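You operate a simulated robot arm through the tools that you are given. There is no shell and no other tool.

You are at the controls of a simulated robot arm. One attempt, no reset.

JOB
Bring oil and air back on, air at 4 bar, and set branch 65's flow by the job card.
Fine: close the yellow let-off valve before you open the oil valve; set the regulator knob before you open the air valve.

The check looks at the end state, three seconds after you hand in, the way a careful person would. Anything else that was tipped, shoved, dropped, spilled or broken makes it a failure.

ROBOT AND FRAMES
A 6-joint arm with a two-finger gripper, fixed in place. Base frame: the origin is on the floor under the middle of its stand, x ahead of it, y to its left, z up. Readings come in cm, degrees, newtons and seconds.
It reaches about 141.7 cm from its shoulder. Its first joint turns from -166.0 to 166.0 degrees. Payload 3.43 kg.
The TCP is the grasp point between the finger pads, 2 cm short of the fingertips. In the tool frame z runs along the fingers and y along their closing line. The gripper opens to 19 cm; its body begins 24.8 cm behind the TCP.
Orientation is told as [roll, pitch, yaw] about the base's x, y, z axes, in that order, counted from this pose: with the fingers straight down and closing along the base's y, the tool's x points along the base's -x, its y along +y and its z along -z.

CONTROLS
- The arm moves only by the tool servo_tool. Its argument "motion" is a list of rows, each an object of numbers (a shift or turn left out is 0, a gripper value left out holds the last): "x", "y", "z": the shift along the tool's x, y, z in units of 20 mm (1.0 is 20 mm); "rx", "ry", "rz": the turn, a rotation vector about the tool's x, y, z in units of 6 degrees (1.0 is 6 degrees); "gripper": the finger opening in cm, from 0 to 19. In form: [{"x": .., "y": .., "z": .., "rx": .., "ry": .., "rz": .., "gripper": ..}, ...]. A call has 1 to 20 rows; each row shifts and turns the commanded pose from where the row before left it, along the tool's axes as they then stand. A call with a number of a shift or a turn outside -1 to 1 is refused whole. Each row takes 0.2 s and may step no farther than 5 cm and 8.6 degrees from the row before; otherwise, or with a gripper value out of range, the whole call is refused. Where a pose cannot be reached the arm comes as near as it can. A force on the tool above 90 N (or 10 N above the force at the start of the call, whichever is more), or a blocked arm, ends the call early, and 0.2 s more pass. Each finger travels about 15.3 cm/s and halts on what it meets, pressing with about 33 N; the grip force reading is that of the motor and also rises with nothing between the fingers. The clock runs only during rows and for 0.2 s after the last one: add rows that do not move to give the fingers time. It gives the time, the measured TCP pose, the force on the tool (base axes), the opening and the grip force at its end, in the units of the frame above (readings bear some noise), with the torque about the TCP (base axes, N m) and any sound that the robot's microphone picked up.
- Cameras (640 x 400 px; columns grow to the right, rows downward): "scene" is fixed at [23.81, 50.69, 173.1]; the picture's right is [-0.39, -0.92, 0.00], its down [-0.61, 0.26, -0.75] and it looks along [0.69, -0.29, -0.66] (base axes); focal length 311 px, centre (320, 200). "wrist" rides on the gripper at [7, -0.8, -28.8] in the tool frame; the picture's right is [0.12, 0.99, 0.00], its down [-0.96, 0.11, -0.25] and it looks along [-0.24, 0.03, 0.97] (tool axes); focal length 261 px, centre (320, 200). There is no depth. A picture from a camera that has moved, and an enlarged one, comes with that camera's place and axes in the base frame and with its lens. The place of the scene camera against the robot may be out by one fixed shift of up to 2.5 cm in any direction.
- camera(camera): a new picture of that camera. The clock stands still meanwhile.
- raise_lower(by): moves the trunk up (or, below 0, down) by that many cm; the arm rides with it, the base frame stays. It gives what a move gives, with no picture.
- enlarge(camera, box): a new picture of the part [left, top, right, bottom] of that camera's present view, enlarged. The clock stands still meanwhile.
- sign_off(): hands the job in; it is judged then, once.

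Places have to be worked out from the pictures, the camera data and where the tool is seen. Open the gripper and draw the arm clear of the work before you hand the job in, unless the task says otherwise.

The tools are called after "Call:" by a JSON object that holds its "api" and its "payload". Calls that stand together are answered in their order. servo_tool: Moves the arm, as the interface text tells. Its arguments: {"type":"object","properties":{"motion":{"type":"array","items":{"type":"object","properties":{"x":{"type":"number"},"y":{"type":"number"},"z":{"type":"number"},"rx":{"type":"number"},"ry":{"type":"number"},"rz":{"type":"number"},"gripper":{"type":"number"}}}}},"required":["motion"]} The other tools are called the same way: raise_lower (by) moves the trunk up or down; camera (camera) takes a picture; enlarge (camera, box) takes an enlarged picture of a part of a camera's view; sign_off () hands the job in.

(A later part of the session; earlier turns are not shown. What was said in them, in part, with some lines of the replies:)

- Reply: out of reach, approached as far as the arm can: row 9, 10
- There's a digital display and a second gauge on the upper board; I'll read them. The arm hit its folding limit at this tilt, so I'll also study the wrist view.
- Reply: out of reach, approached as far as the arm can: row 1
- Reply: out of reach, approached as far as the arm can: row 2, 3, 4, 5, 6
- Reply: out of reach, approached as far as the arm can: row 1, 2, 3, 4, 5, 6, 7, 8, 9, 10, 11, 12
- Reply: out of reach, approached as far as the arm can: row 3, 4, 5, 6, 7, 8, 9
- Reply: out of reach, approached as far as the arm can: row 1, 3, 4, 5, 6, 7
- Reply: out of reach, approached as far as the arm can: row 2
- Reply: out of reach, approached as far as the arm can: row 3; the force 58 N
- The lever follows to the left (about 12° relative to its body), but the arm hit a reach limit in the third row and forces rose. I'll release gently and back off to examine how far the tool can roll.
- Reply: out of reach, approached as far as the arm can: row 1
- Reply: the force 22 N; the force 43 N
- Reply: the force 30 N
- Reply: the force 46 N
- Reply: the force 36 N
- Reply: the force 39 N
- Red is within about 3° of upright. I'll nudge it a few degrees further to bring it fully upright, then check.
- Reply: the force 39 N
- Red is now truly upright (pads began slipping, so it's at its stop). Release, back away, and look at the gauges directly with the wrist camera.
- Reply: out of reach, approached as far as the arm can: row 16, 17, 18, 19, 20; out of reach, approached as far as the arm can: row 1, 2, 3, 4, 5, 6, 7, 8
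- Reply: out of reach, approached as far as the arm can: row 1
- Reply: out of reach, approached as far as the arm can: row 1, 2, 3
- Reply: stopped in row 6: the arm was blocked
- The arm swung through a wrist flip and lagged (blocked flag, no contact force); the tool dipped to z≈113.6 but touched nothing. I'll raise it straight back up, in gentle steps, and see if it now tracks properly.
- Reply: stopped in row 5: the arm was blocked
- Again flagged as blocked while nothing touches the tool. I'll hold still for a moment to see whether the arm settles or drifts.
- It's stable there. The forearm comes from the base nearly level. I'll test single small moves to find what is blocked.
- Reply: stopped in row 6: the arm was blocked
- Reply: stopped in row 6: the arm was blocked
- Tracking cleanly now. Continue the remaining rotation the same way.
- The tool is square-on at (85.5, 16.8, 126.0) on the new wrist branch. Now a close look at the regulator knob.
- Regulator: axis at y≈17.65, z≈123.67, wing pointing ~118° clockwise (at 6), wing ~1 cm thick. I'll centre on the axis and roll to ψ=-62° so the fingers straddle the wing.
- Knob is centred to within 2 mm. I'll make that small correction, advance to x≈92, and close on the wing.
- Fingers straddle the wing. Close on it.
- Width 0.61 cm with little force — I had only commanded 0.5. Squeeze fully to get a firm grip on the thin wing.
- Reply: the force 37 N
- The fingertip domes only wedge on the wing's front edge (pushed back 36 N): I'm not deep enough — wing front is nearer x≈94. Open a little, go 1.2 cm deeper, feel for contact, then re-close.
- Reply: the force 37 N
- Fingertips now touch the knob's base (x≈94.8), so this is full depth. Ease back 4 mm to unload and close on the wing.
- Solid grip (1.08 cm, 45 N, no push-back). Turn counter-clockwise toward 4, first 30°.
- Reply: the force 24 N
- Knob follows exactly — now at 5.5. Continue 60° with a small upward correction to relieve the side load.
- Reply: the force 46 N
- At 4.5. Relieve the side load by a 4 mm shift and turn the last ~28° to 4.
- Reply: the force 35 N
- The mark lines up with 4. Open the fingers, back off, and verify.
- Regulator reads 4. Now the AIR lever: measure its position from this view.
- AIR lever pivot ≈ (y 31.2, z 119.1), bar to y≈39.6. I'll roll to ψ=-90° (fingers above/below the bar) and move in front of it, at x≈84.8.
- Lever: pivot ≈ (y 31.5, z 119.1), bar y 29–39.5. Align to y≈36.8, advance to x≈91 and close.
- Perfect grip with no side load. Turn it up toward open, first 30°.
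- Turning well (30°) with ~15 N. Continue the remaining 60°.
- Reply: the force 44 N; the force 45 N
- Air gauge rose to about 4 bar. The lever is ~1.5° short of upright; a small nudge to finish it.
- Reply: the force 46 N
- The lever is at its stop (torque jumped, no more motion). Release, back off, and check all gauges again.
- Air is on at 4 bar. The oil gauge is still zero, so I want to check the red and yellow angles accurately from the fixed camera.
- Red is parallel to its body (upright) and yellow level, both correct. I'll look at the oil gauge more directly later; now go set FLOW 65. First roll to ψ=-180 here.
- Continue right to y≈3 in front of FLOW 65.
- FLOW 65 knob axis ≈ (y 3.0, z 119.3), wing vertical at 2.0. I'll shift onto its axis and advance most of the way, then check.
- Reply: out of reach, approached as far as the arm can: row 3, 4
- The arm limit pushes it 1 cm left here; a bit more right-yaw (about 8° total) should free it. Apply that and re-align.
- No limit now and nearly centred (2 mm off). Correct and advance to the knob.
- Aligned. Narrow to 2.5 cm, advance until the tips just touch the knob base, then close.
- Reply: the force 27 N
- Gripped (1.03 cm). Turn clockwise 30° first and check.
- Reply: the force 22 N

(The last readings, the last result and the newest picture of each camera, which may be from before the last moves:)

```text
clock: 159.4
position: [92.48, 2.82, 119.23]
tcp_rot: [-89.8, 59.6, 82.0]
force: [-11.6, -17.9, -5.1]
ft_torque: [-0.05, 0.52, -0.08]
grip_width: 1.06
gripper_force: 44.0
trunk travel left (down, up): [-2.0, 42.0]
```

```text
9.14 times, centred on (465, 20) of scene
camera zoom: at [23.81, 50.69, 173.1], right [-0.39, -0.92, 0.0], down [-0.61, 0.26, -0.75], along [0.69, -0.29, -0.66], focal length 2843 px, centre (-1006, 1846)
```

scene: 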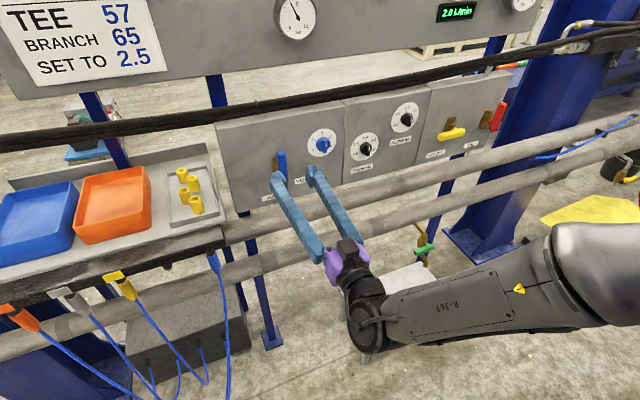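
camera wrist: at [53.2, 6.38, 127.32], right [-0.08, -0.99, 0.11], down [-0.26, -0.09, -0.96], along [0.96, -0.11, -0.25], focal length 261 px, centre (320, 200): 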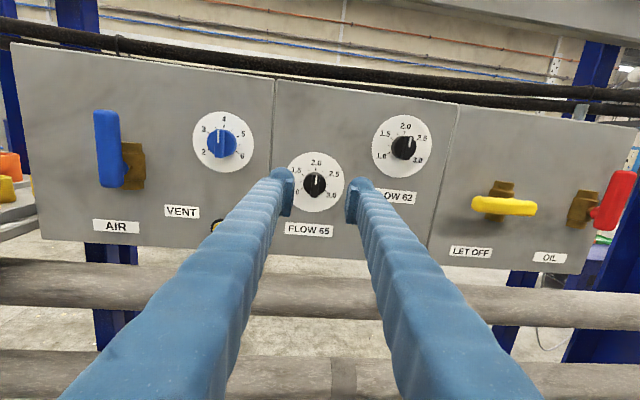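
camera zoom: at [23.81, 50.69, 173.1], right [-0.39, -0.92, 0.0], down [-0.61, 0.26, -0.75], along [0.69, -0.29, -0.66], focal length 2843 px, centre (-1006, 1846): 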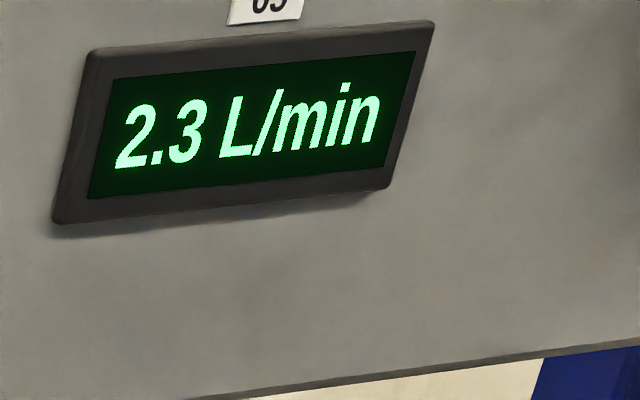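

Display 65 follows: 2.3 L/min at the 2.25 mark. Continue 28° more to 2.5.

Call:
{"api": "servo_tool", "payload": {"motion": [{"x": 0.04, "y": 0.065, "rz": 1}, {"rz": 1}, {"rz": 1}, {"rz": 1}, {"rz": 0.7}, {}]}}

Call:
{"api": "enlarge", "payload": {"camera": "wrist", "box": [260, 140, 380, 230]}}

Call:
{"api": "enlarge", "payload": {"camera": "scene", "box": [430, 0, 500, 40]}}

```text
clock: 160.8
position: [92.39, 2.84, 119.15]
tcp_rot: [-89.8, 31.4, 82.1]
force: [-26.9, -15.7, -17.6]
ft_torque: [-0.07, 0.7, 0.39]
grip_width: 1.07
gripper_force: 44.0
trunk travel left (down, up): [-2.0, 42.0]
```

```text
4.44 times, centred on (320, 185) of wrist
camera zoom: at [63.27, 1.25, 123.7], right [-0.09, -0.61, -0.79], down [-0.14, 0.79, -0.6], along [0.99, 0.06, -0.16], focal length 1158 px, centre (320, 267)
```

zoom: 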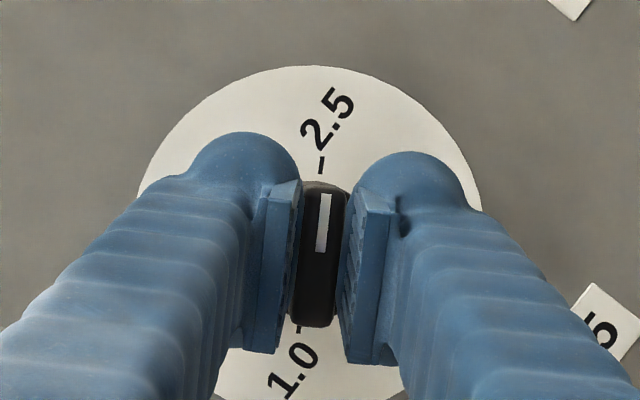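

```text
9.14 times, centred on (465, 20) of scene
camera zoom: at [23.81, 50.69, 173.1], right [-0.39, -0.92, 0.0], down [-0.61, 0.26, -0.75], along [0.69, -0.29, -0.66], focal length 2843 px, centre (-1006, 1846)
```

zoom: 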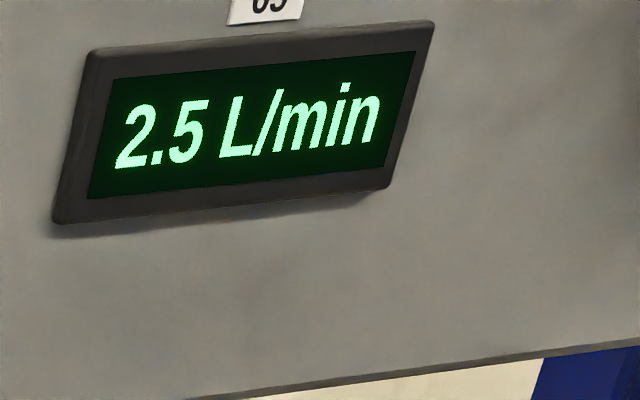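

Display reads 2.5 L/min. By the tick marks the pointer is ~2° short of exact, so I'll add 2° and check again.

Call:
{"api": "servo_tool", "payload": {"motion": [{"rz": 0.4}, {}]}}

Call:
{"api": "enlarge", "payload": {"camera": "wrist", "box": [260, 140, 380, 230]}}

Call:
{"api": "enlarge", "payload": {"camera": "scene", "box": [430, 0, 500, 40]}}

```text
clock: 161.4
position: [92.5, 2.88, 119.15]
tcp_rot: [-89.6, 29.0, 82.1]
force: [-29.3, -18.4, -23.7]
ft_torque: [-0.1, 0.81, 0.63]
grip_width: 1.03
gripper_force: 44.0
trunk travel left (down, up): [-2.0, 42.0]
```

```text
4.44 times, centred on (320, 185) of wrist
camera zoom: at [63.26, 1.07, 123.47], right [-0.09, -0.58, -0.81], down [-0.14, 0.81, -0.57], along [0.99, 0.06, -0.15], focal length 1158 px, centre (320, 267)
```

zoom: 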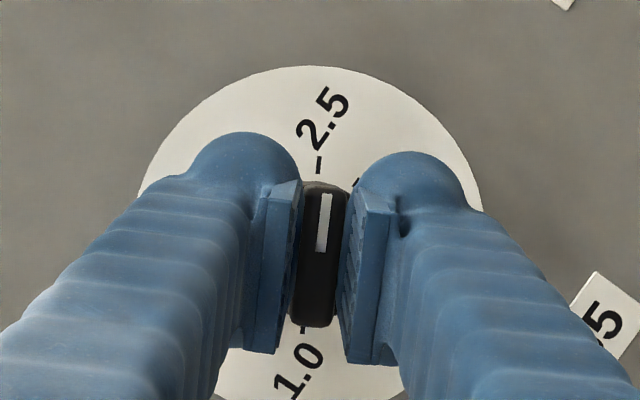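

```text
9.14 times, centred on (465, 20) of scene
camera zoom: at [23.81, 50.69, 173.1], right [-0.39, -0.92, 0.0], down [-0.61, 0.26, -0.75], along [0.69, -0.29, -0.66], focal length 2843 px, centre (-1006, 1846)
```

zoom: 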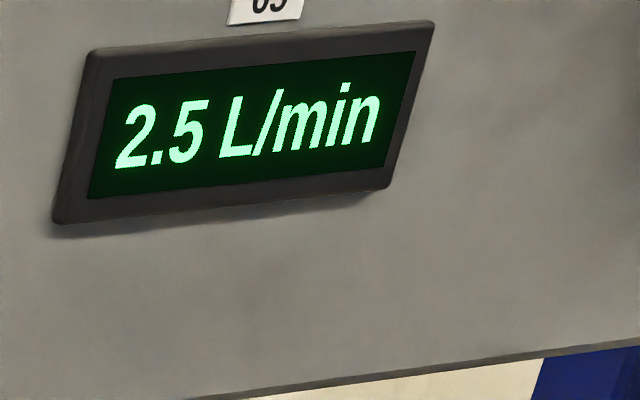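

Pointer now lines up with the 2.5–1.0 tick axis and the display holds 2.5. Release and back off.

Call:
{"api": "servo_tool", "payload": {"motion": [{"gripper": 3}, {"gripper": 6}, {"gripper": 6}, {"z": -1}, {"z": -1}, {"z": -1}, {"z": -1}, {"z": -1}, {}]}}

Call:
{"api": "camera", "payload": {"camera": "wrist"}}

Call:
{"api": "enlarge", "payload": {"camera": "scene", "box": [430, 0, 560, 70]}}

Call:
{"api": "enlarge", "payload": {"camera": "scene", "box": [220, 70, 520, 220]}}

```text
clock: 163.4
position: [82.78, 4.34, 119.44]
tcp_rot: [-89.8, 29.1, 81.9]
force: [-0.4, -0.5, 0.4]
ft_torque: [0.01, 0.0, -0.01]
grip_width: 6.01
gripper_force: 0.0
trunk travel left (down, up): [-2.0, 42.0]
```

```text
taken
camera wrist: at [53.46, 2.63, 123.6], right [-0.08, -0.58, -0.81], down [-0.14, 0.81, -0.57], along [0.99, 0.06, -0.15], focal length 261 px, centre (320, 200)
```

wrist: 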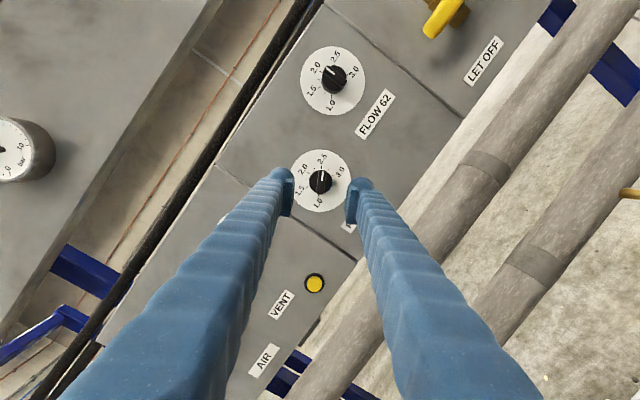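

```text
4.92 times, centred on (495, 35) of scene
camera zoom: at [23.81, 50.69, 173.1], right [-0.39, -0.92, 0.0], down [-0.61, 0.26, -0.75], along [0.69, -0.29, -0.66], focal length 1531 px, centre (-542, 1012)
```

zoom: 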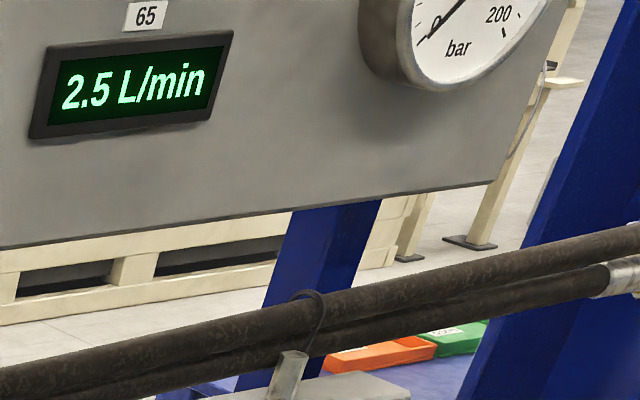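

```text
2.13 times, centred on (370, 145) of scene
camera zoom: at [23.81, 50.69, 173.1], right [-0.39, -0.92, 0.0], down [-0.61, 0.26, -0.75], along [0.69, -0.29, -0.66], focal length 663 px, centre (213, 317)
```

zoom: 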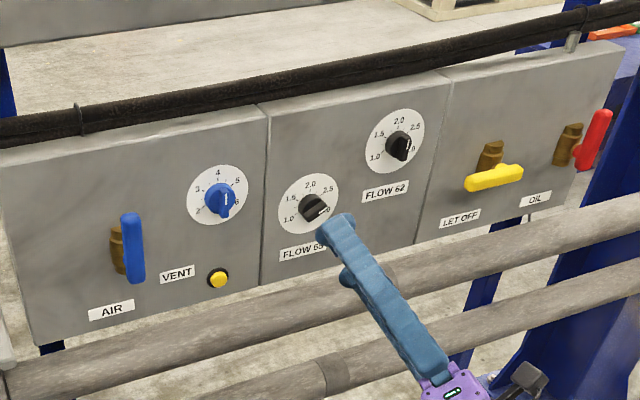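

Air 4 bar and flow 65 at 2.5 are set. The oil gauge still bothers me, so let me inspect it and other possible oil paths (e.g. the green tap below) closely.

Call:
{"api": "enlarge", "payload": {"camera": "scene", "box": [380, 200, 480, 280]}}

Call:
{"api": "enlarge", "payload": {"camera": "scene", "box": [520, 0, 640, 80]}}

Call:
{"api": "enlarge", "payload": {"camera": "scene", "box": [430, 90, 530, 170]}}

```text
5.00 times, centred on (430, 240) of scene
camera zoom: at [23.81, 50.69, 173.1], right [-0.39, -0.92, 0.0], down [-0.61, 0.26, -0.75], along [0.69, -0.29, -0.66], focal length 1555 px, centre (-230, 0)
```

zoom: 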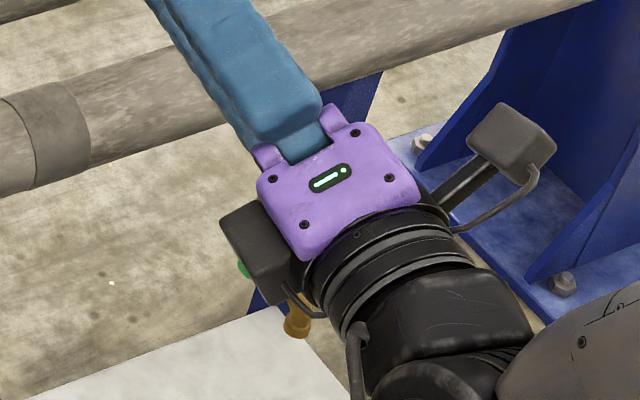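

```text
5.00 times, centred on (580, 40) of scene
camera zoom: at [23.81, 50.69, 173.1], right [-0.39, -0.92, 0.0], down [-0.61, 0.26, -0.75], along [0.69, -0.29, -0.66], focal length 1555 px, centre (-980, 1000)
```

zoom: 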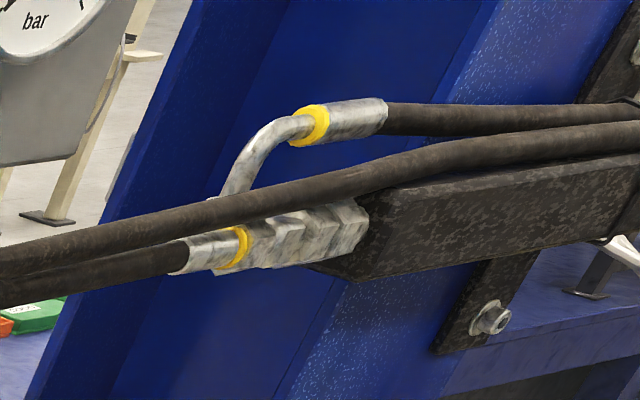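

```text
5.00 times, centred on (480, 130) of scene
camera zoom: at [23.81, 50.69, 173.1], right [-0.39, -0.92, 0.0], down [-0.61, 0.26, -0.75], along [0.69, -0.29, -0.66], focal length 1555 px, centre (-480, 550)
```

zoom: 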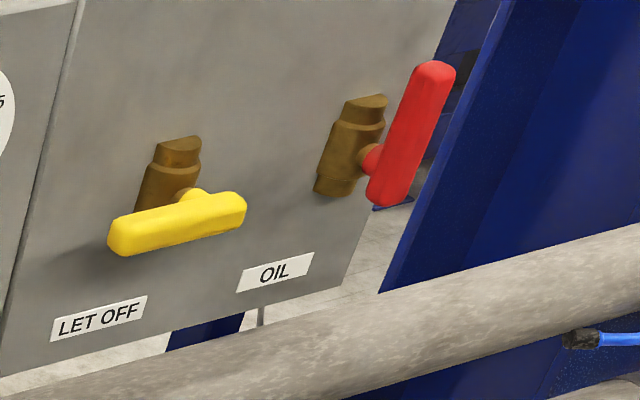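

I'll raise up a little and roll to ψ≈0 so the wrist camera can see the whole oil gauge and board.

Call:
{"api": "servo_tool", "payload": {"motion": [{"rz": 1}, {"rz": 1}, {"rz": 1}, {"rz": 1}, {"rz": 1}, {"rz": 1}, {"rz": 1}, {"rz": 1}, {"rz": 1}, {"rz": 1}, {"rz": 1}, {"rz": 1}, {"rz": 1}, {"rz": 1}, {"rz": 1}, {"rz": 1}, {"rz": 1}, {"rz": 1}, {"rz": 1}, {}]}}

Call:
{"api": "servo_tool", "payload": {"motion": [{"x": -0.8}, {"x": -0.8}, {"x": -0.8}, {"x": -0.8}, {"x": -0.8}, {"x": -0.8}, {"x": -0.8}, {"x": -0.8}, {}]}}

Call:
{"api": "camera", "payload": {"camera": "wrist"}}

```text
clock: 167.7
position: [82.73, 4.5, 119.26]
tcp_rot: [-88.6, -84.9, 80.7]
force: [-0.2, -0.2, 0.2]
ft_torque: [-0.01, -0.02, -0.01]
grip_width: 5.99
gripper_force: 0.1
trunk travel left (down, up): [-2.0, 42.0]
```

```text
clock: 169.7
position: [83.51, 4.84, 130.1]
tcp_rot: [-76.6, -84.2, 68.0]
force: [-0.2, 0.0, 0.2]
ft_torque: [-0.05, -0.01, 0.0]
grip_width: 6.01
gripper_force: 0.0
trunk travel left (down, up): [-2.0, 42.0]
```

```text
taken
camera wrist: at [54.77, 7.5, 123.99], right [0.14, 0.97, -0.22], down [-0.19, 0.24, 0.95], along [0.97, -0.09, 0.22], focal length 261 px, centre (320, 200)
```

wrist: 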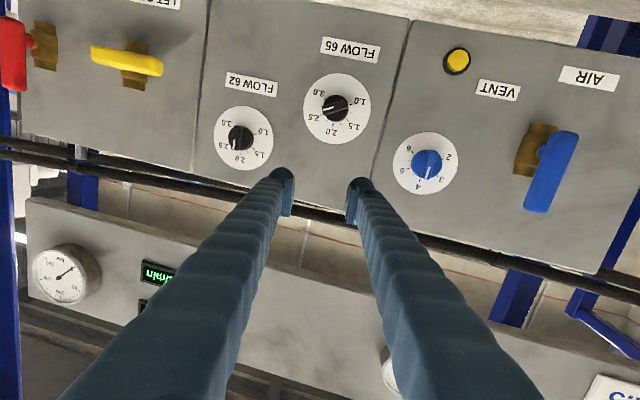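

Call:
{"api": "enlarge", "payload": {"camera": "wrist", "box": [20, 230, 130, 320]}}

Call:
{"api": "enlarge", "payload": {"camera": "wrist", "box": [0, 0, 200, 110]}}

Call:
{"api": "enlarge", "payload": {"camera": "wrist", "box": [280, 60, 400, 150]}}

```text
4.44 times, centred on (75, 275) of wrist
camera zoom: at [54.77, 7.5, 123.99], right [0.14, 0.97, -0.22], down [-0.19, 0.24, 0.95], along [0.97, -0.09, 0.22], focal length 1158 px, centre (1409, -133)
```

zoom: 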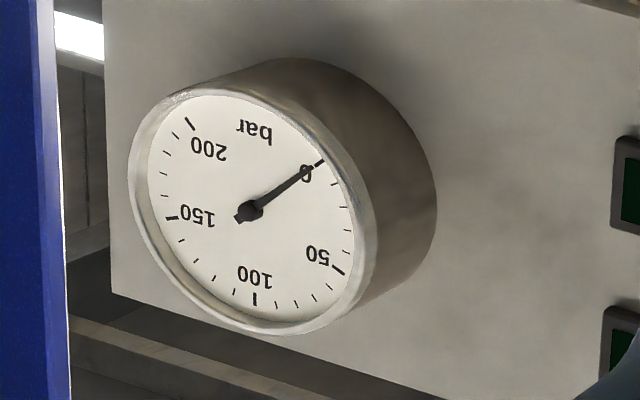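

```text
3.20 times, centred on (100, 55) of wrist
camera zoom: at [54.77, 7.5, 123.99], right [0.14, 0.97, -0.22], down [-0.19, 0.24, 0.95], along [0.97, -0.09, 0.22], focal length 834 px, centre (1024, 664)
```

zoom: 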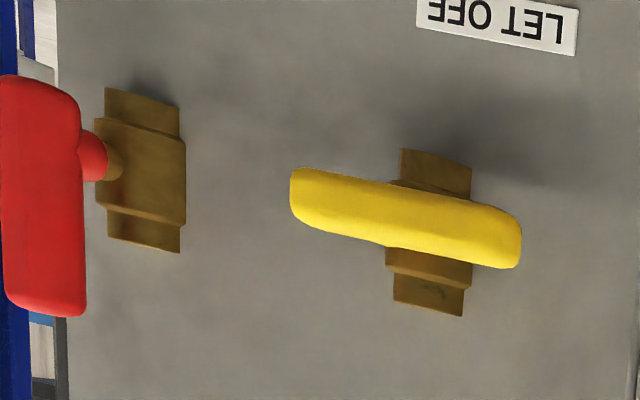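

```text
4.44 times, centred on (340, 105) of wrist
camera zoom: at [54.77, 7.5, 123.99], right [0.14, 0.97, -0.22], down [-0.19, 0.24, 0.95], along [0.97, -0.09, 0.22], focal length 1158 px, centre (231, 622)
```

zoom: 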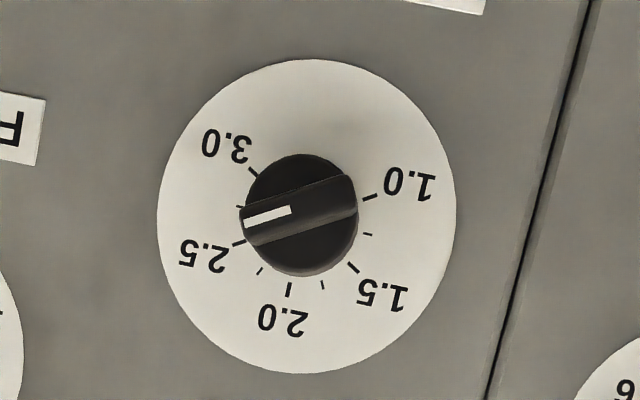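

The oil gauge truly reads 0. Measured against the panel lines here, yellow looks 2–3° short of fully closed while red is exactly upright, so I'll push yellow home. I'll pitch the tool down (to cross sides safely), slowly, in free space.

Call:
{"api": "servo_tool", "payload": {"motion": [{"z": -0.8}, {"rx": -0.086, "ry": 0.36, "rz": 0.0155}, {}, {"rx": -0.086, "ry": 0.36, "rz": 0.0155}, {}, {"rx": -0.086, "ry": 0.36, "rz": 0.0155}, {}, {"rx": -0.086, "ry": 0.36, "rz": 0.0155}, {}, {"rx": -0.086, "ry": 0.36, "rz": 0.0155}, {}, {"rx": -0.086, "ry": 0.36, "rz": 0.0155}, {}, {"rx": -0.086, "ry": 0.36, "rz": 0.0155}, {}, {"rx": -0.086, "ry": 0.36, "rz": 0.0155}, {}, {}]}}

Call:
{"api": "servo_tool", "payload": {"motion": [{"rx": -0.1, "ry": 0.5, "rz": 0.02}, {}, {"rx": -0.1, "ry": 0.5, "rz": 0.02}, {}, {"rx": -0.1, "ry": 0.5, "rz": 0.02}, {}, {"rx": -0.1, "ry": 0.5, "rz": 0.02}, {}, {"rx": -0.1, "ry": 0.5, "rz": 0.02}, {}, {"rx": -0.1, "ry": 0.5, "rz": 0.02}, {}, {"rx": -0.1, "ry": 0.5, "rz": 0.02}, {}, {"rx": -0.1, "ry": 0.5, "rz": 0.02}, {}, {}]}}

```text
clock: 173.4
position: [81.12, 5.73, 132.07]
tcp_rot: [-12.1, -71.9, 7.5]
force: [-1.0, 0.2, -0.6]
ft_torque: [-0.02, 0.02, 0.04]
grip_width: 5.99
gripper_force: 0.1
trunk travel left (down, up): [-2.0, 42.0]
```

```text
clock: 177.1
position: [81.31, 5.66, 132.01]
tcp_rot: [-0.8, -48.1, 0.2]
force: [-0.9, -0.3, 0.5]
ft_torque: [0.03, 0.0, -0.04]
grip_width: 6.01
gripper_force: 0.1
trunk travel left (down, up): [-2.0, 42.0]
```

Tool is pitched ~42° down, free of limits. Close the fingers and travel right at a safe distance to above the yellow handle's tip (y≈-25.5).

Call:
{"api": "servo_tool", "payload": {"motion": [{"y": -0.9, "gripper": 0}, {"y": -0.9}, {"y": -0.9}, {"y": -0.9}, {"y": -0.9}, {"y": -0.9}, {"y": -0.9}, {"y": -0.9}, {"y": -0.9}, {"y": -0.9}, {"y": -0.9}, {"y": -0.9}, {"y": -0.9}, {"y": -0.9}, {"y": -0.9}, {"y": -0.9}, {"y": -0.9}, {"y": -0.3}, {}]}}

Call:
{"api": "camera", "payload": {"camera": "wrist"}}

Call:
{"api": "camera", "payload": {"camera": "scene"}}

```text
clock: 181.1
position: [81.02, -25.35, 132.28]
tcp_rot: [-0.8, -48.2, 0.1]
force: [0.2, -1.0, 0.9]
ft_torque: [0.04, -0.03, -0.01]
grip_width: 0.0
gripper_force: 32.8
trunk travel left (down, up): [-2.0, 42.0]
```

```text
taken
camera wrist: at [54.99, -26.14, 146.32], right [-0.07, 0.99, -0.1], down [0.46, 0.12, 0.88], along [0.89, 0.02, -0.46], focal length 261 px, centre (320, 200)
```

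wrist: 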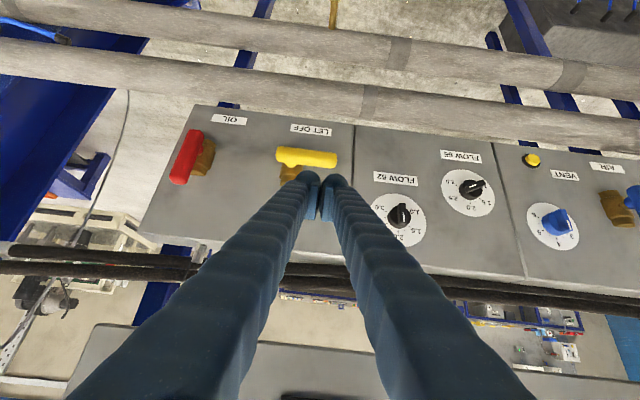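

```text
taken
```

scene: 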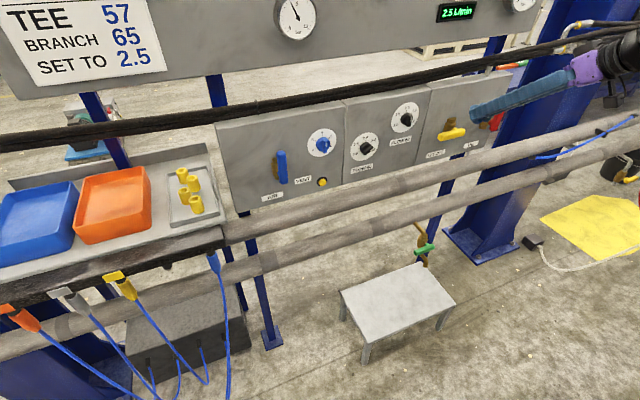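

Call:
{"api": "enlarge", "payload": {"camera": "wrist", "box": [160, 100, 360, 225]}}

```text
3.20 times, centred on (260, 162) of wrist
camera zoom: at [54.99, -26.14, 146.32], right [-0.07, 0.99, -0.1], down [0.46, 0.12, 0.88], along [0.89, 0.02, -0.46], focal length 834 px, centre (512, 320)
```

zoom: 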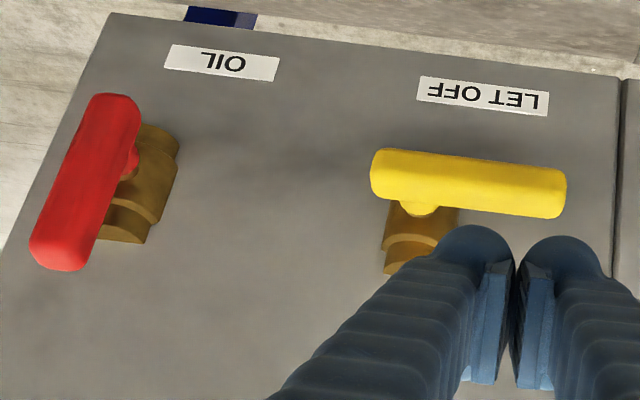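

Yellow looks level within a degree here. I'll still press it gently onto its closed stop: move the closed fingertips to just above the handle's tip.

Call:
{"api": "servo_tool", "payload": {"motion": [{"z": 0.93, "x": -0.136}, {"z": 0.93, "x": -0.136}, {"z": 0.93, "x": -0.136}, {"z": 0.93, "x": -0.136}, {"z": 0.93, "x": -0.136}, {"z": 0.93, "x": -0.136}, {"z": 0.9, "x": -0.136}, {}]}}

Call:
{"api": "enlarge", "payload": {"camera": "wrist", "box": [220, 100, 420, 225]}}

Call:
{"api": "enlarge", "payload": {"camera": "scene", "box": [400, 80, 540, 180]}}

```text
clock: 182.8
position: [92.05, -25.65, 124.94]
tcp_rot: [-0.8, -48.0, 0.2]
force: [0.2, -0.5, 1.1]
ft_torque: [0.0, -0.05, -0.01]
grip_width: 0.01
gripper_force: 33.0
trunk travel left (down, up): [-2.0, 42.0]
```

```text
3.20 times, centred on (320, 162) of wrist
camera zoom: at [65.96, -26.28, 139.0], right [-0.07, 0.99, -0.1], down [0.46, 0.12, 0.88], along [0.89, 0.02, -0.46], focal length 834 px, centre (320, 320)
```

zoom: 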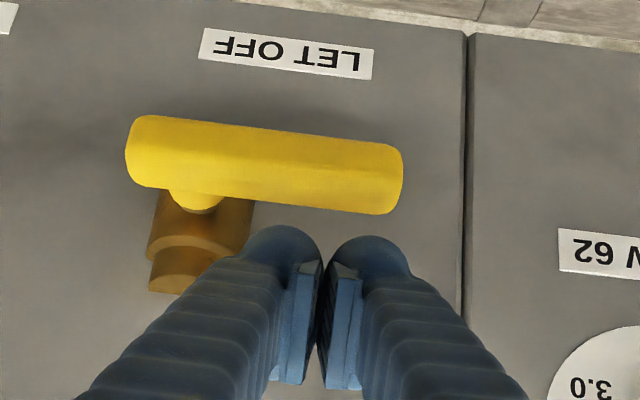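

```text
4.00 times, centred on (470, 130) of scene
camera zoom: at [23.81, 50.69, 173.1], right [-0.39, -0.92, 0.0], down [-0.61, 0.26, -0.75], along [0.69, -0.29, -0.66], focal length 1244 px, centre (-280, 480)
```

zoom: 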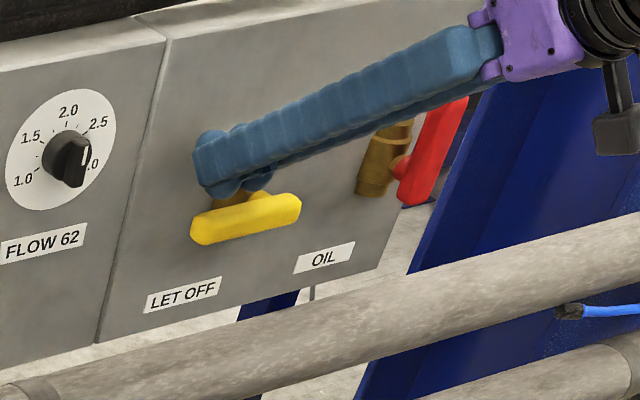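

Fingertips are over the handle tip. Press down in small steps, watching the force.

Call:
{"api": "servo_tool", "payload": {"motion": [{"x": 0.37, "z": 0.33}, {"x": 0.37, "z": 0.33}, {"x": 0.15, "z": 0.13}, {}]}}

Call:
{"api": "servo_tool", "payload": {"motion": [{"x": 0.11, "z": 0.1}, {"x": 0.11, "z": 0.1}, {}]}}

```text
clock: 183.8
position: [91.93, -25.59, 122.82]
tcp_rot: [-0.8, -48.2, 0.4]
force: [2.5, 1.2, 6.0]
ft_torque: [0.06, -0.05, -0.02]
grip_width: 0.6
gripper_force: 34.3
trunk travel left (down, up): [-2.0, 42.0]
```

```text
clock: 184.7
position: [92.08, -25.51, 122.72]
tcp_rot: [-1.0, -48.6, 0.3]
force: [13.8, 2.3, 35.6]
ft_torque: [-0.14, -0.27, 0.03]
grip_width: 0.63
gripper_force: 34.7
trunk travel left (down, up): [-2.0, 42.0]
```

Contact at z≈122.8 and it doesn't give under 36 N — yellow is on its closed stop. Check the oil gauge while pressing.

Call:
{"api": "enlarge", "payload": {"camera": "scene", "box": [480, 0, 560, 40]}}

Call:
{"api": "servo_tool", "payload": {"motion": [{"x": -0.4, "z": -0.35}, {"x": -0.74, "z": -0.66}, {"x": -0.74, "z": -0.66}, {}]}}

```text
8.00 times, centred on (520, 20) of scene
camera zoom: at [23.81, 50.69, 173.1], right [-0.39, -0.92, 0.0], down [-0.61, 0.26, -0.75], along [0.69, -0.29, -0.66], focal length 2488 px, centre (-1280, 1640)
```

zoom: 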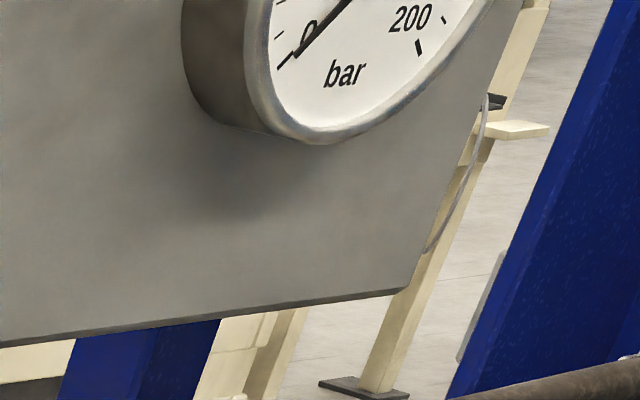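

```text
clock: 185.7
position: [91.92, -25.58, 127.04]
tcp_rot: [-0.6, -48.1, 0.2]
force: [0.4, -0.6, -1.0]
ft_torque: [0.01, -0.02, 0.0]
grip_width: 0.0
gripper_force: 34.5
trunk travel left (down, up): [-2.0, 42.0]
```

Yellow is fully closed yet the gauge is 0, so I'll test whether red is on its open stop: move over and press its upper end to the right.

Call:
{"api": "servo_tool", "payload": {"motion": [{"y": -0.9}, {"y": -0.9}, {"y": -0.9}, {"y": -0.9}, {"y": -0.9}, {"y": -0.9}, {"y": -0.9}, {"y": -0.9}, {"y": -0.9, "x": 0.37, "z": 0.33}, {}]}}

Call:
{"api": "enlarge", "payload": {"camera": "wrist", "box": [220, 100, 420, 225]}}

```text
clock: 187.8
position: [91.96, -41.81, 126.24]
tcp_rot: [-0.7, -48.1, 0.2]
force: [0.4, -0.2, 0.3]
ft_torque: [0.05, -0.01, 0.03]
grip_width: 0.0
gripper_force: 33.6
trunk travel left (down, up): [-2.0, 42.0]
```

```text
3.20 times, centred on (320, 162) of wrist
camera zoom: at [65.88, -42.49, 140.25], right [-0.07, 0.99, -0.1], down [0.46, 0.12, 0.88], along [0.89, 0.02, -0.46], focal length 834 px, centre (320, 320)
```

zoom: 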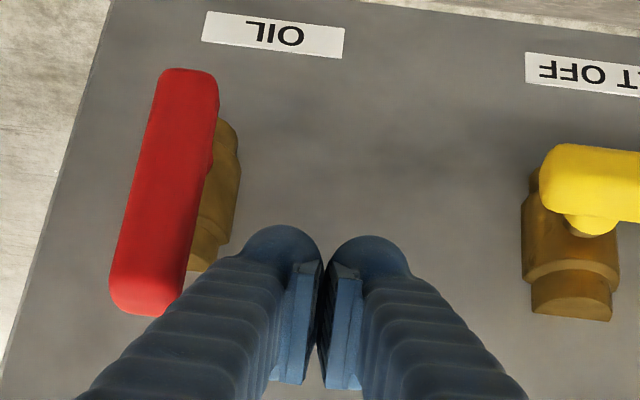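

Call:
{"api": "servo_tool", "payload": {"motion": [{"y": -0.25}, {"y": -0.25}, {"y": -0.2}, {}]}}

Call:
{"api": "servo_tool", "payload": {"motion": [{"y": -0.15}, {"y": -0.15}, {}]}}

```text
clock: 188.8
position: [91.84, -43.24, 126.35]
tcp_rot: [-0.8, -48.1, 0.2]
force: [-0.4, 0.0, 0.6]
ft_torque: [-0.01, 0.01, 0.01]
grip_width: 0.02
gripper_force: 34.3
trunk travel left (down, up): [-2.0, 42.0]
```

```text
clock: 189.7
position: [91.98, -43.74, 126.41]
tcp_rot: [-0.8, -48.1, 0.3]
force: [-0.8, 5.2, 0.7]
ft_torque: [-0.02, -0.03, -0.06]
grip_width: 0.0
gripper_force: 34.1
trunk travel left (down, up): [-2.0, 42.0]
```

Contact begins at y≈-43.7. Push a bit more and see whether the handle yields.

Call:
{"api": "servo_tool", "payload": {"motion": [{"y": -0.15}, {"y": -0.15}, {}]}}

Call:
{"api": "servo_tool", "payload": {"motion": [{"y": -0.15}, {}]}}

Call:
{"api": "enlarge", "payload": {"camera": "wrist", "box": [220, 100, 420, 225]}}

Call:
{"api": "enlarge", "payload": {"camera": "scene", "box": [480, 0, 560, 40]}}

```text
clock: 190.4
position: [91.95, -43.91, 126.27]
tcp_rot: [-0.8, -48.1, 0.3]
force: [-3.7, 35.1, 0.2]
ft_torque: [0.31, 0.04, -0.12]
grip_width: 0.01
gripper_force: 34.6
trunk travel left (down, up): [-2.0, 42.0]
```

```text
clock: 191.1
position: [92.02, -43.89, 126.47]
tcp_rot: [-0.7, -48.0, 0.4]
force: [-2.7, 47.4, 0.7]
ft_torque: [0.48, 0.04, -0.13]
grip_width: 0.01
gripper_force: 34.2
trunk travel left (down, up): [-2.0, 42.0]
```

```text
3.20 times, centred on (320, 162) of wrist
camera zoom: at [65.92, -44.75, 140.41], right [-0.08, 0.99, -0.1], down [0.46, 0.12, 0.88], along [0.88, 0.03, -0.47], focal length 834 px, centre (320, 320)
```

zoom: 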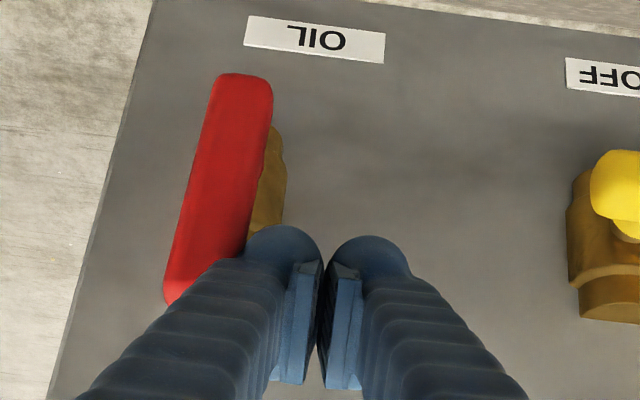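

```text
8.00 times, centred on (520, 20) of scene
camera zoom: at [23.81, 50.69, 173.1], right [-0.39, -0.92, 0.0], down [-0.61, 0.26, -0.75], along [0.69, -0.29, -0.66], focal length 2488 px, centre (-1280, 1640)
```

zoom: 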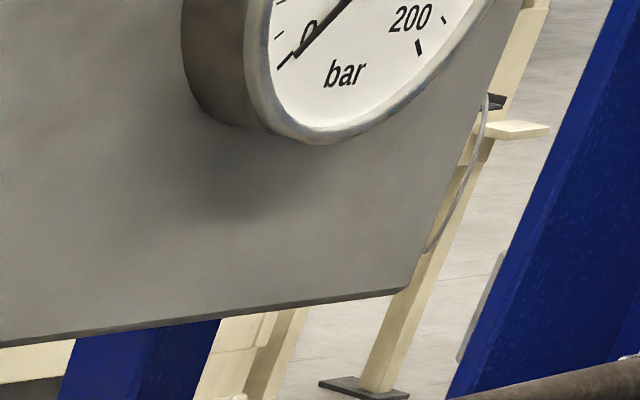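

Red doesn't give under 47 N either — it's on its open stop. Net torques earlier confirm yellow and blue are on their stops too. Back away from red carefully and pull clear.

Call:
{"api": "servo_tool", "payload": {"motion": [{"y": 0.5}, {"y": 0.5}, {"z": -0.9}, {"z": -0.9}, {"z": -0.9}, {"z": -0.9}, {"z": -0.9}, {"z": -0.9}, {"z": -0.9}, {}]}}

Call:
{"api": "camera", "payload": {"camera": "wrist"}}

Call:
{"api": "camera", "payload": {"camera": "scene"}}

```text
clock: 193.2
position: [82.63, -42.43, 134.7]
tcp_rot: [-0.8, -48.0, 0.3]
force: [0.8, 0.5, -0.2]
ft_torque: [0.0, 0.05, -0.01]
grip_width: 0.03
gripper_force: 34.4
trunk travel left (down, up): [-2.0, 42.0]
```

```text
taken
camera wrist: at [56.49, -43.15, 148.72], right [-0.07, 0.99, -0.1], down [0.46, 0.12, 0.88], along [0.89, 0.02, -0.46], focal length 261 px, centre (320, 200)
```

wrist: 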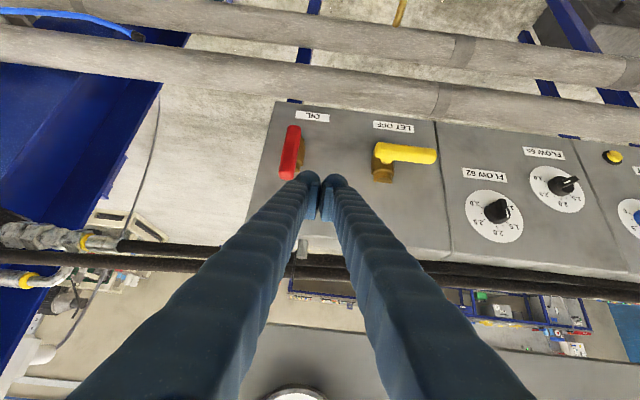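

```text
taken
```

scene: 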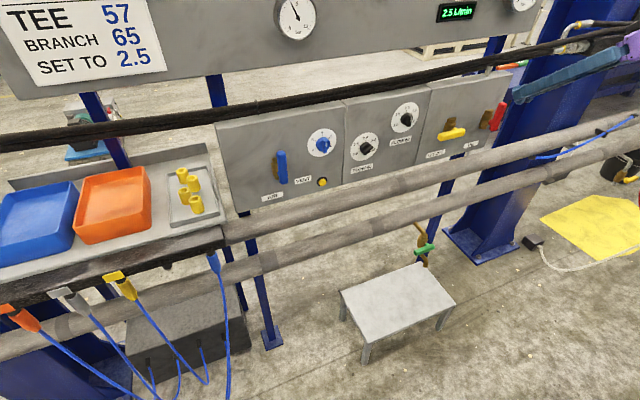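

Let me look at the green tap and the hoses/couplings, and confirm that the surroundings are undisturbed.

Call:
{"api": "enlarge", "payload": {"camera": "scene", "box": [385, 200, 485, 285]}}

Call:
{"api": "enlarge", "payload": {"camera": "scene", "box": [0, 90, 260, 400]}}

Call:
{"api": "enlarge", "payload": {"camera": "scene", "box": [500, 80, 640, 280]}}

```text
4.71 times, centred on (435, 242) of scene
camera zoom: at [23.81, 50.69, 173.1], right [-0.39, -0.92, 0.0], down [-0.61, 0.26, -0.75], along [0.69, -0.29, -0.66], focal length 1463 px, centre (-221, 0)
```

zoom: 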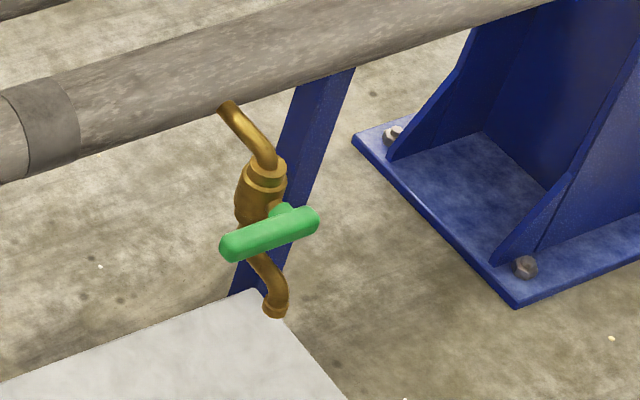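

```text
1.29 times, centred on (130, 245) of scene
camera zoom: at [23.81, 50.69, 173.1], right [-0.39, -0.92, 0.0], down [-0.61, 0.26, -0.75], along [0.69, -0.29, -0.66], focal length 401 px, centre (565, 142)
```

zoom: 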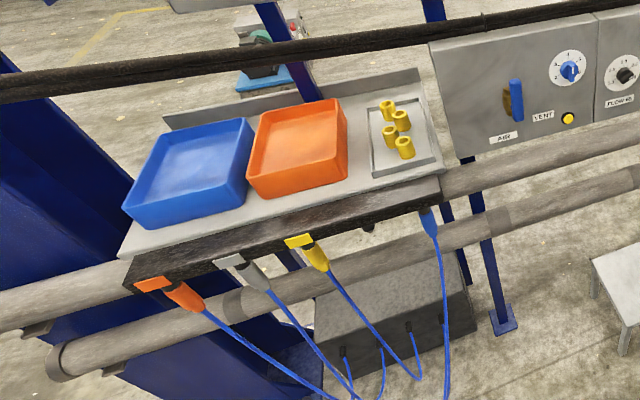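

```text
2.00 times, centred on (570, 180) of scene
camera zoom: at [23.81, 50.69, 173.1], right [-0.39, -0.92, 0.0], down [-0.61, 0.26, -0.75], along [0.69, -0.29, -0.66], focal length 622 px, centre (-180, 240)
```

zoom: 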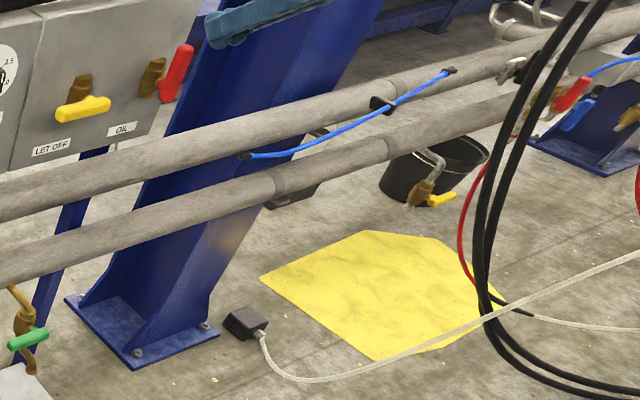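

There are more taps on the right: a yellow-handled tap over a bucket and red/blue levers near the right edge. Let me look at those closely.

Call:
{"api": "enlarge", "payload": {"camera": "scene", "box": [560, 80, 640, 200]}}

Call:
{"api": "enlarge", "payload": {"camera": "scene", "box": [590, 100, 640, 145]}}

```text
3.33 times, centred on (600, 140) of scene
camera zoom: at [23.81, 50.69, 173.1], right [-0.39, -0.92, 0.0], down [-0.61, 0.26, -0.75], along [0.69, -0.29, -0.66], focal length 1036 px, centre (-613, 400)
```

zoom: 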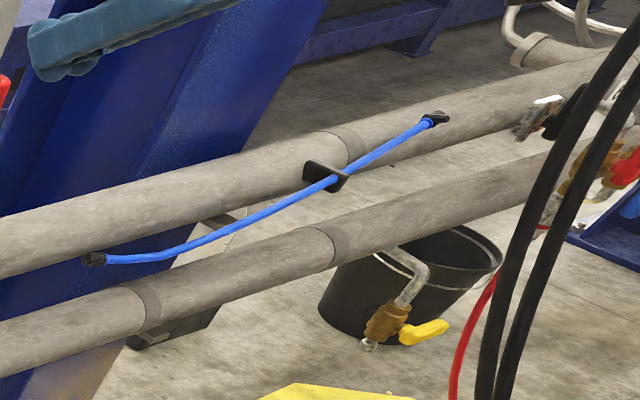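

```text
8.89 times, centred on (615, 122) of scene
camera zoom: at [23.81, 50.69, 173.1], right [-0.39, -0.92, 0.0], down [-0.61, 0.26, -0.75], along [0.69, -0.29, -0.66], focal length 2764 px, centre (-2302, 889)
```

zoom: 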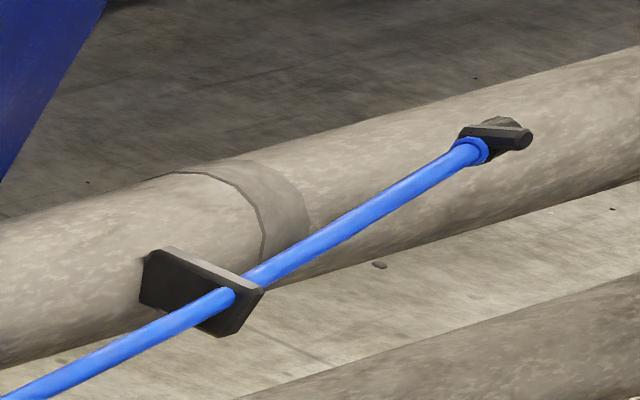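

Those other taps are part of a neighbouring rig, well out of reach (y≈-190), so not ours. I'll verify the air gauge and both displays once more.

Call:
{"api": "enlarge", "payload": {"camera": "scene", "box": [265, 0, 325, 45]}}

Call:
{"api": "enlarge", "payload": {"camera": "scene", "box": [300, 90, 430, 170]}}

Call:
{"api": "enlarge", "payload": {"camera": "wrist", "box": [220, 330, 380, 400]}}

```text
8.89 times, centred on (295, 22) of scene
camera zoom: at [23.81, 50.69, 173.1], right [-0.39, -0.92, 0.0], down [-0.61, 0.26, -0.75], along [0.69, -0.29, -0.66], focal length 2764 px, centre (542, 1778)
```

zoom: 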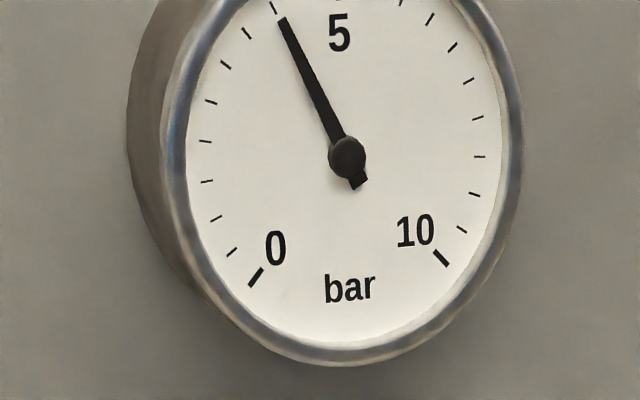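

```text
4.92 times, centred on (365, 130) of scene
camera zoom: at [23.81, 50.69, 173.1], right [-0.39, -0.92, 0.0], down [-0.61, 0.26, -0.75], along [0.69, -0.29, -0.66], focal length 1531 px, centre (98, 545)
```

zoom: 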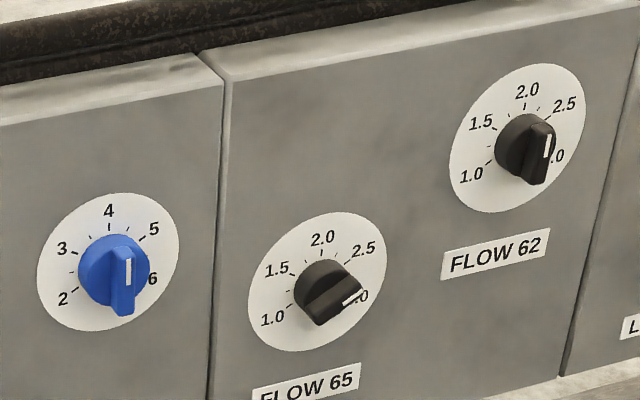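

```text
4.00 times, centred on (300, 365) of wrist
camera zoom: at [56.49, -43.15, 148.72], right [-0.07, 0.99, -0.1], down [0.46, 0.12, 0.88], along [0.89, 0.02, -0.46], focal length 1043 px, centre (400, -460)
```

zoom: 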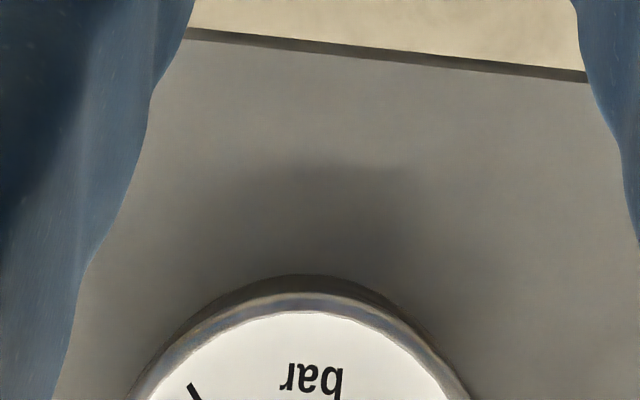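

Air gauge reads 4.0 bar, regulator at 4, flow 65 at 2.5 and flow 62 untouched at 2.0. Now draw the arm back along the tool axis, well clear, and open the gripper.

Call:
{"api": "servo_tool", "payload": {"motion": [{"z": -0.9}, {"z": -0.9}, {"z": -0.9}, {"z": -0.9}, {"z": -0.9}, {"z": -0.9}, {"z": -0.9}, {"z": -0.9, "gripper": 5}, {"gripper": 8}, {"gripper": 8}, {}]}}

Call:
{"api": "camera", "payload": {"camera": "wrist"}}

Call:
{"api": "camera", "payload": {"camera": "scene"}}

```text
clock: 195.7
position: [71.8, -42.4, 144.33]
tcp_rot: [-0.8, -48.2, 0.1]
force: [0.1, 0.1, -0.1]
ft_torque: [-0.04, 0.0, 0.0]
grip_width: 7.97
gripper_force: 0.1
trunk travel left (down, up): [-2.0, 42.0]
```

```text
taken
camera wrist: at [45.69, -43.05, 158.29], right [-0.07, 0.99, -0.1], down [0.46, 0.12, 0.88], along [0.89, 0.02, -0.46], focal length 261 px, centre (320, 200)
```

wrist: 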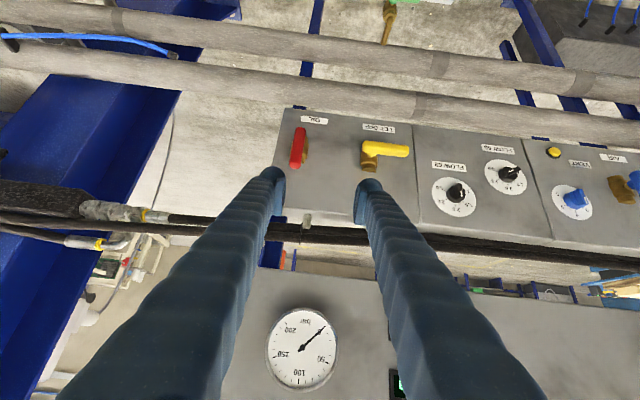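

```text
taken
```

scene: 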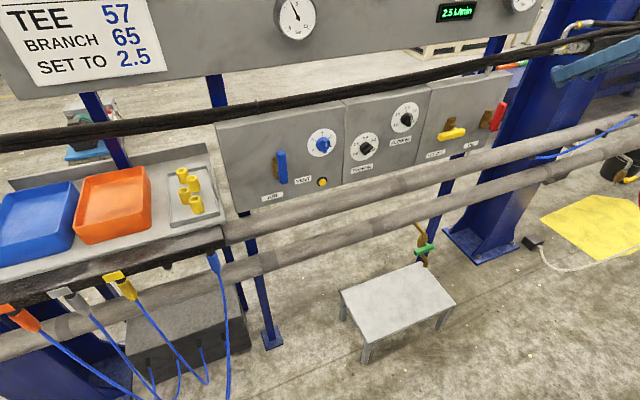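

Call:
{"api": "enlarge", "payload": {"camera": "wrist", "box": [255, 300, 355, 395]}}

Call:
{"api": "enlarge", "payload": {"camera": "wrist", "box": [260, 90, 460, 215]}}

Call:
{"api": "enlarge", "payload": {"camera": "wrist", "box": [350, 0, 640, 110]}}

```text
4.21 times, centred on (305, 348) of wrist
camera zoom: at [45.69, -43.05, 158.29], right [-0.07, 0.99, -0.1], down [0.46, 0.12, 0.88], along [0.89, 0.02, -0.46], focal length 1098 px, centre (383, -421)
```

zoom: 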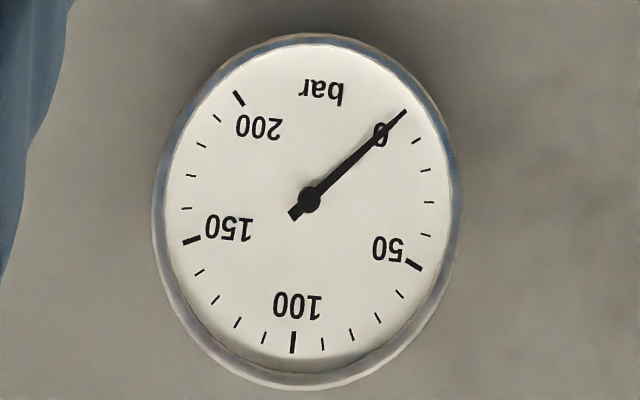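

```text
3.20 times, centred on (360, 152) of wrist
camera zoom: at [45.69, -43.05, 158.29], right [-0.07, 0.99, -0.1], down [0.46, 0.12, 0.88], along [0.89, 0.02, -0.46], focal length 834 px, centre (192, 352)
```

zoom: 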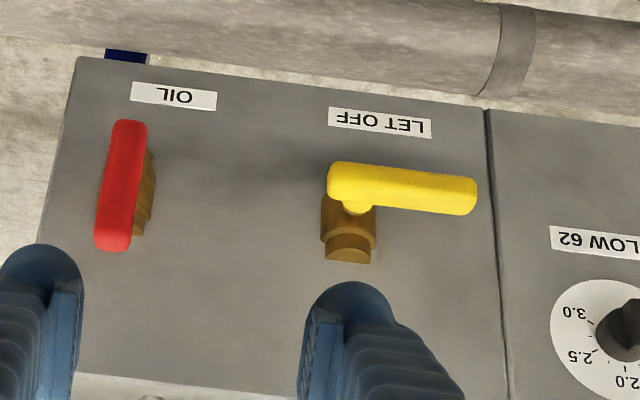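

```text
2.21 times, centred on (495, 55) of wrist
camera zoom: at [45.69, -43.05, 158.29], right [-0.07, 0.99, -0.1], down [0.46, 0.12, 0.88], along [0.89, 0.02, -0.46], focal length 575 px, centre (-66, 520)
```

zoom: 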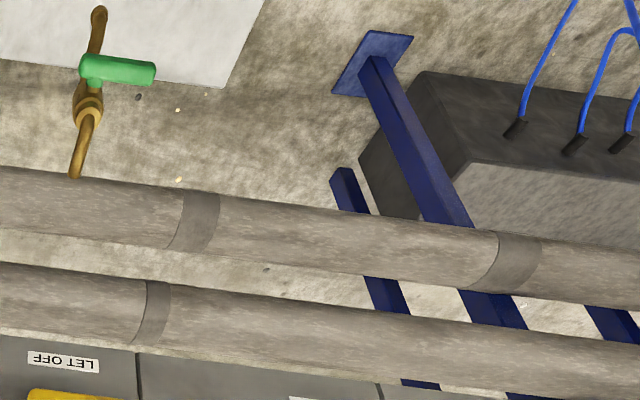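

Everything is in its end state: yellow closed and red open (both on their stops), regulator 4, air open with the gauge at 4 bar, flow 65 at 2.5 L/min, flow 62 and the vent untouched, nothing disturbed. The oil gauge shows no reading change, but both oil levers are verified mechanically at their ends. A last retreat with the gripper open.

Call:
{"api": "servo_tool", "payload": {"motion": [{"z": -0.8}, {"z": -0.8}, {"z": -0.8}, {}, {}]}}

Call:
{"api": "enlarge", "payload": {"camera": "scene", "box": [200, 0, 560, 220]}}

```text
clock: 196.8
position: [68.18, -42.36, 147.51]
tcp_rot: [-0.8, -48.2, 0.2]
force: [-0.7, 0.0, 0.2]
ft_torque: [0.01, 0.0, 0.01]
grip_width: 8.02
gripper_force: 0.1
trunk travel left (down, up): [-2.0, 42.0]
```

```text
1.78 times, centred on (380, 110) of scene
camera zoom: at [23.81, 50.69, 173.1], right [-0.39, -0.92, 0.0], down [-0.61, 0.26, -0.75], along [0.69, -0.29, -0.66], focal length 553 px, centre (213, 360)
```

zoom: 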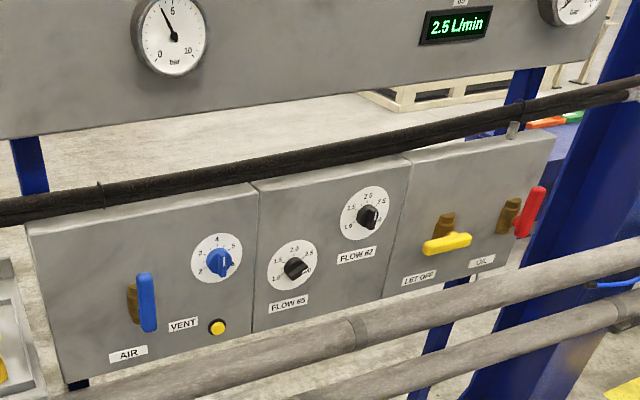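

The final view shows air open at 4 bar, let-off crosswise, oil along its pipe, branch 65 at 2.5 L/min and the arm clear with its gripper open. Handing in.

Call:
{"api": "sign_off", "payload": {}}

```text
The job is handed in.
```

I've handed the job in with air on at 4 bar and branch 65 at 2.5 L/min. The oil valve is open too, but **the oil gauge never moved off 0 bar**, so I can't confirm oil pressure.

- **Oil:** I closed the yellow let-off valve first, then opened the red oil valve. I pressed each against its stop and neither moved further, so the let-off is fully closed and the oil valve fully open. I found no cause for the zero reading. Check this before relying on oil.
- **Air:** I set the regulator knob from 6 to 4 before opening the air valve. The air gauge then rose to 4 bar.
- **Branch 65:** I turned the knob from 2.0 to 2.5 as the job card says. Its display reads 2.5 L/min.

I didn't touch flow 62 or the vent button. In the last pictures nothing else looked moved or spilled. The gripper is open and the arm is clear of the panel.
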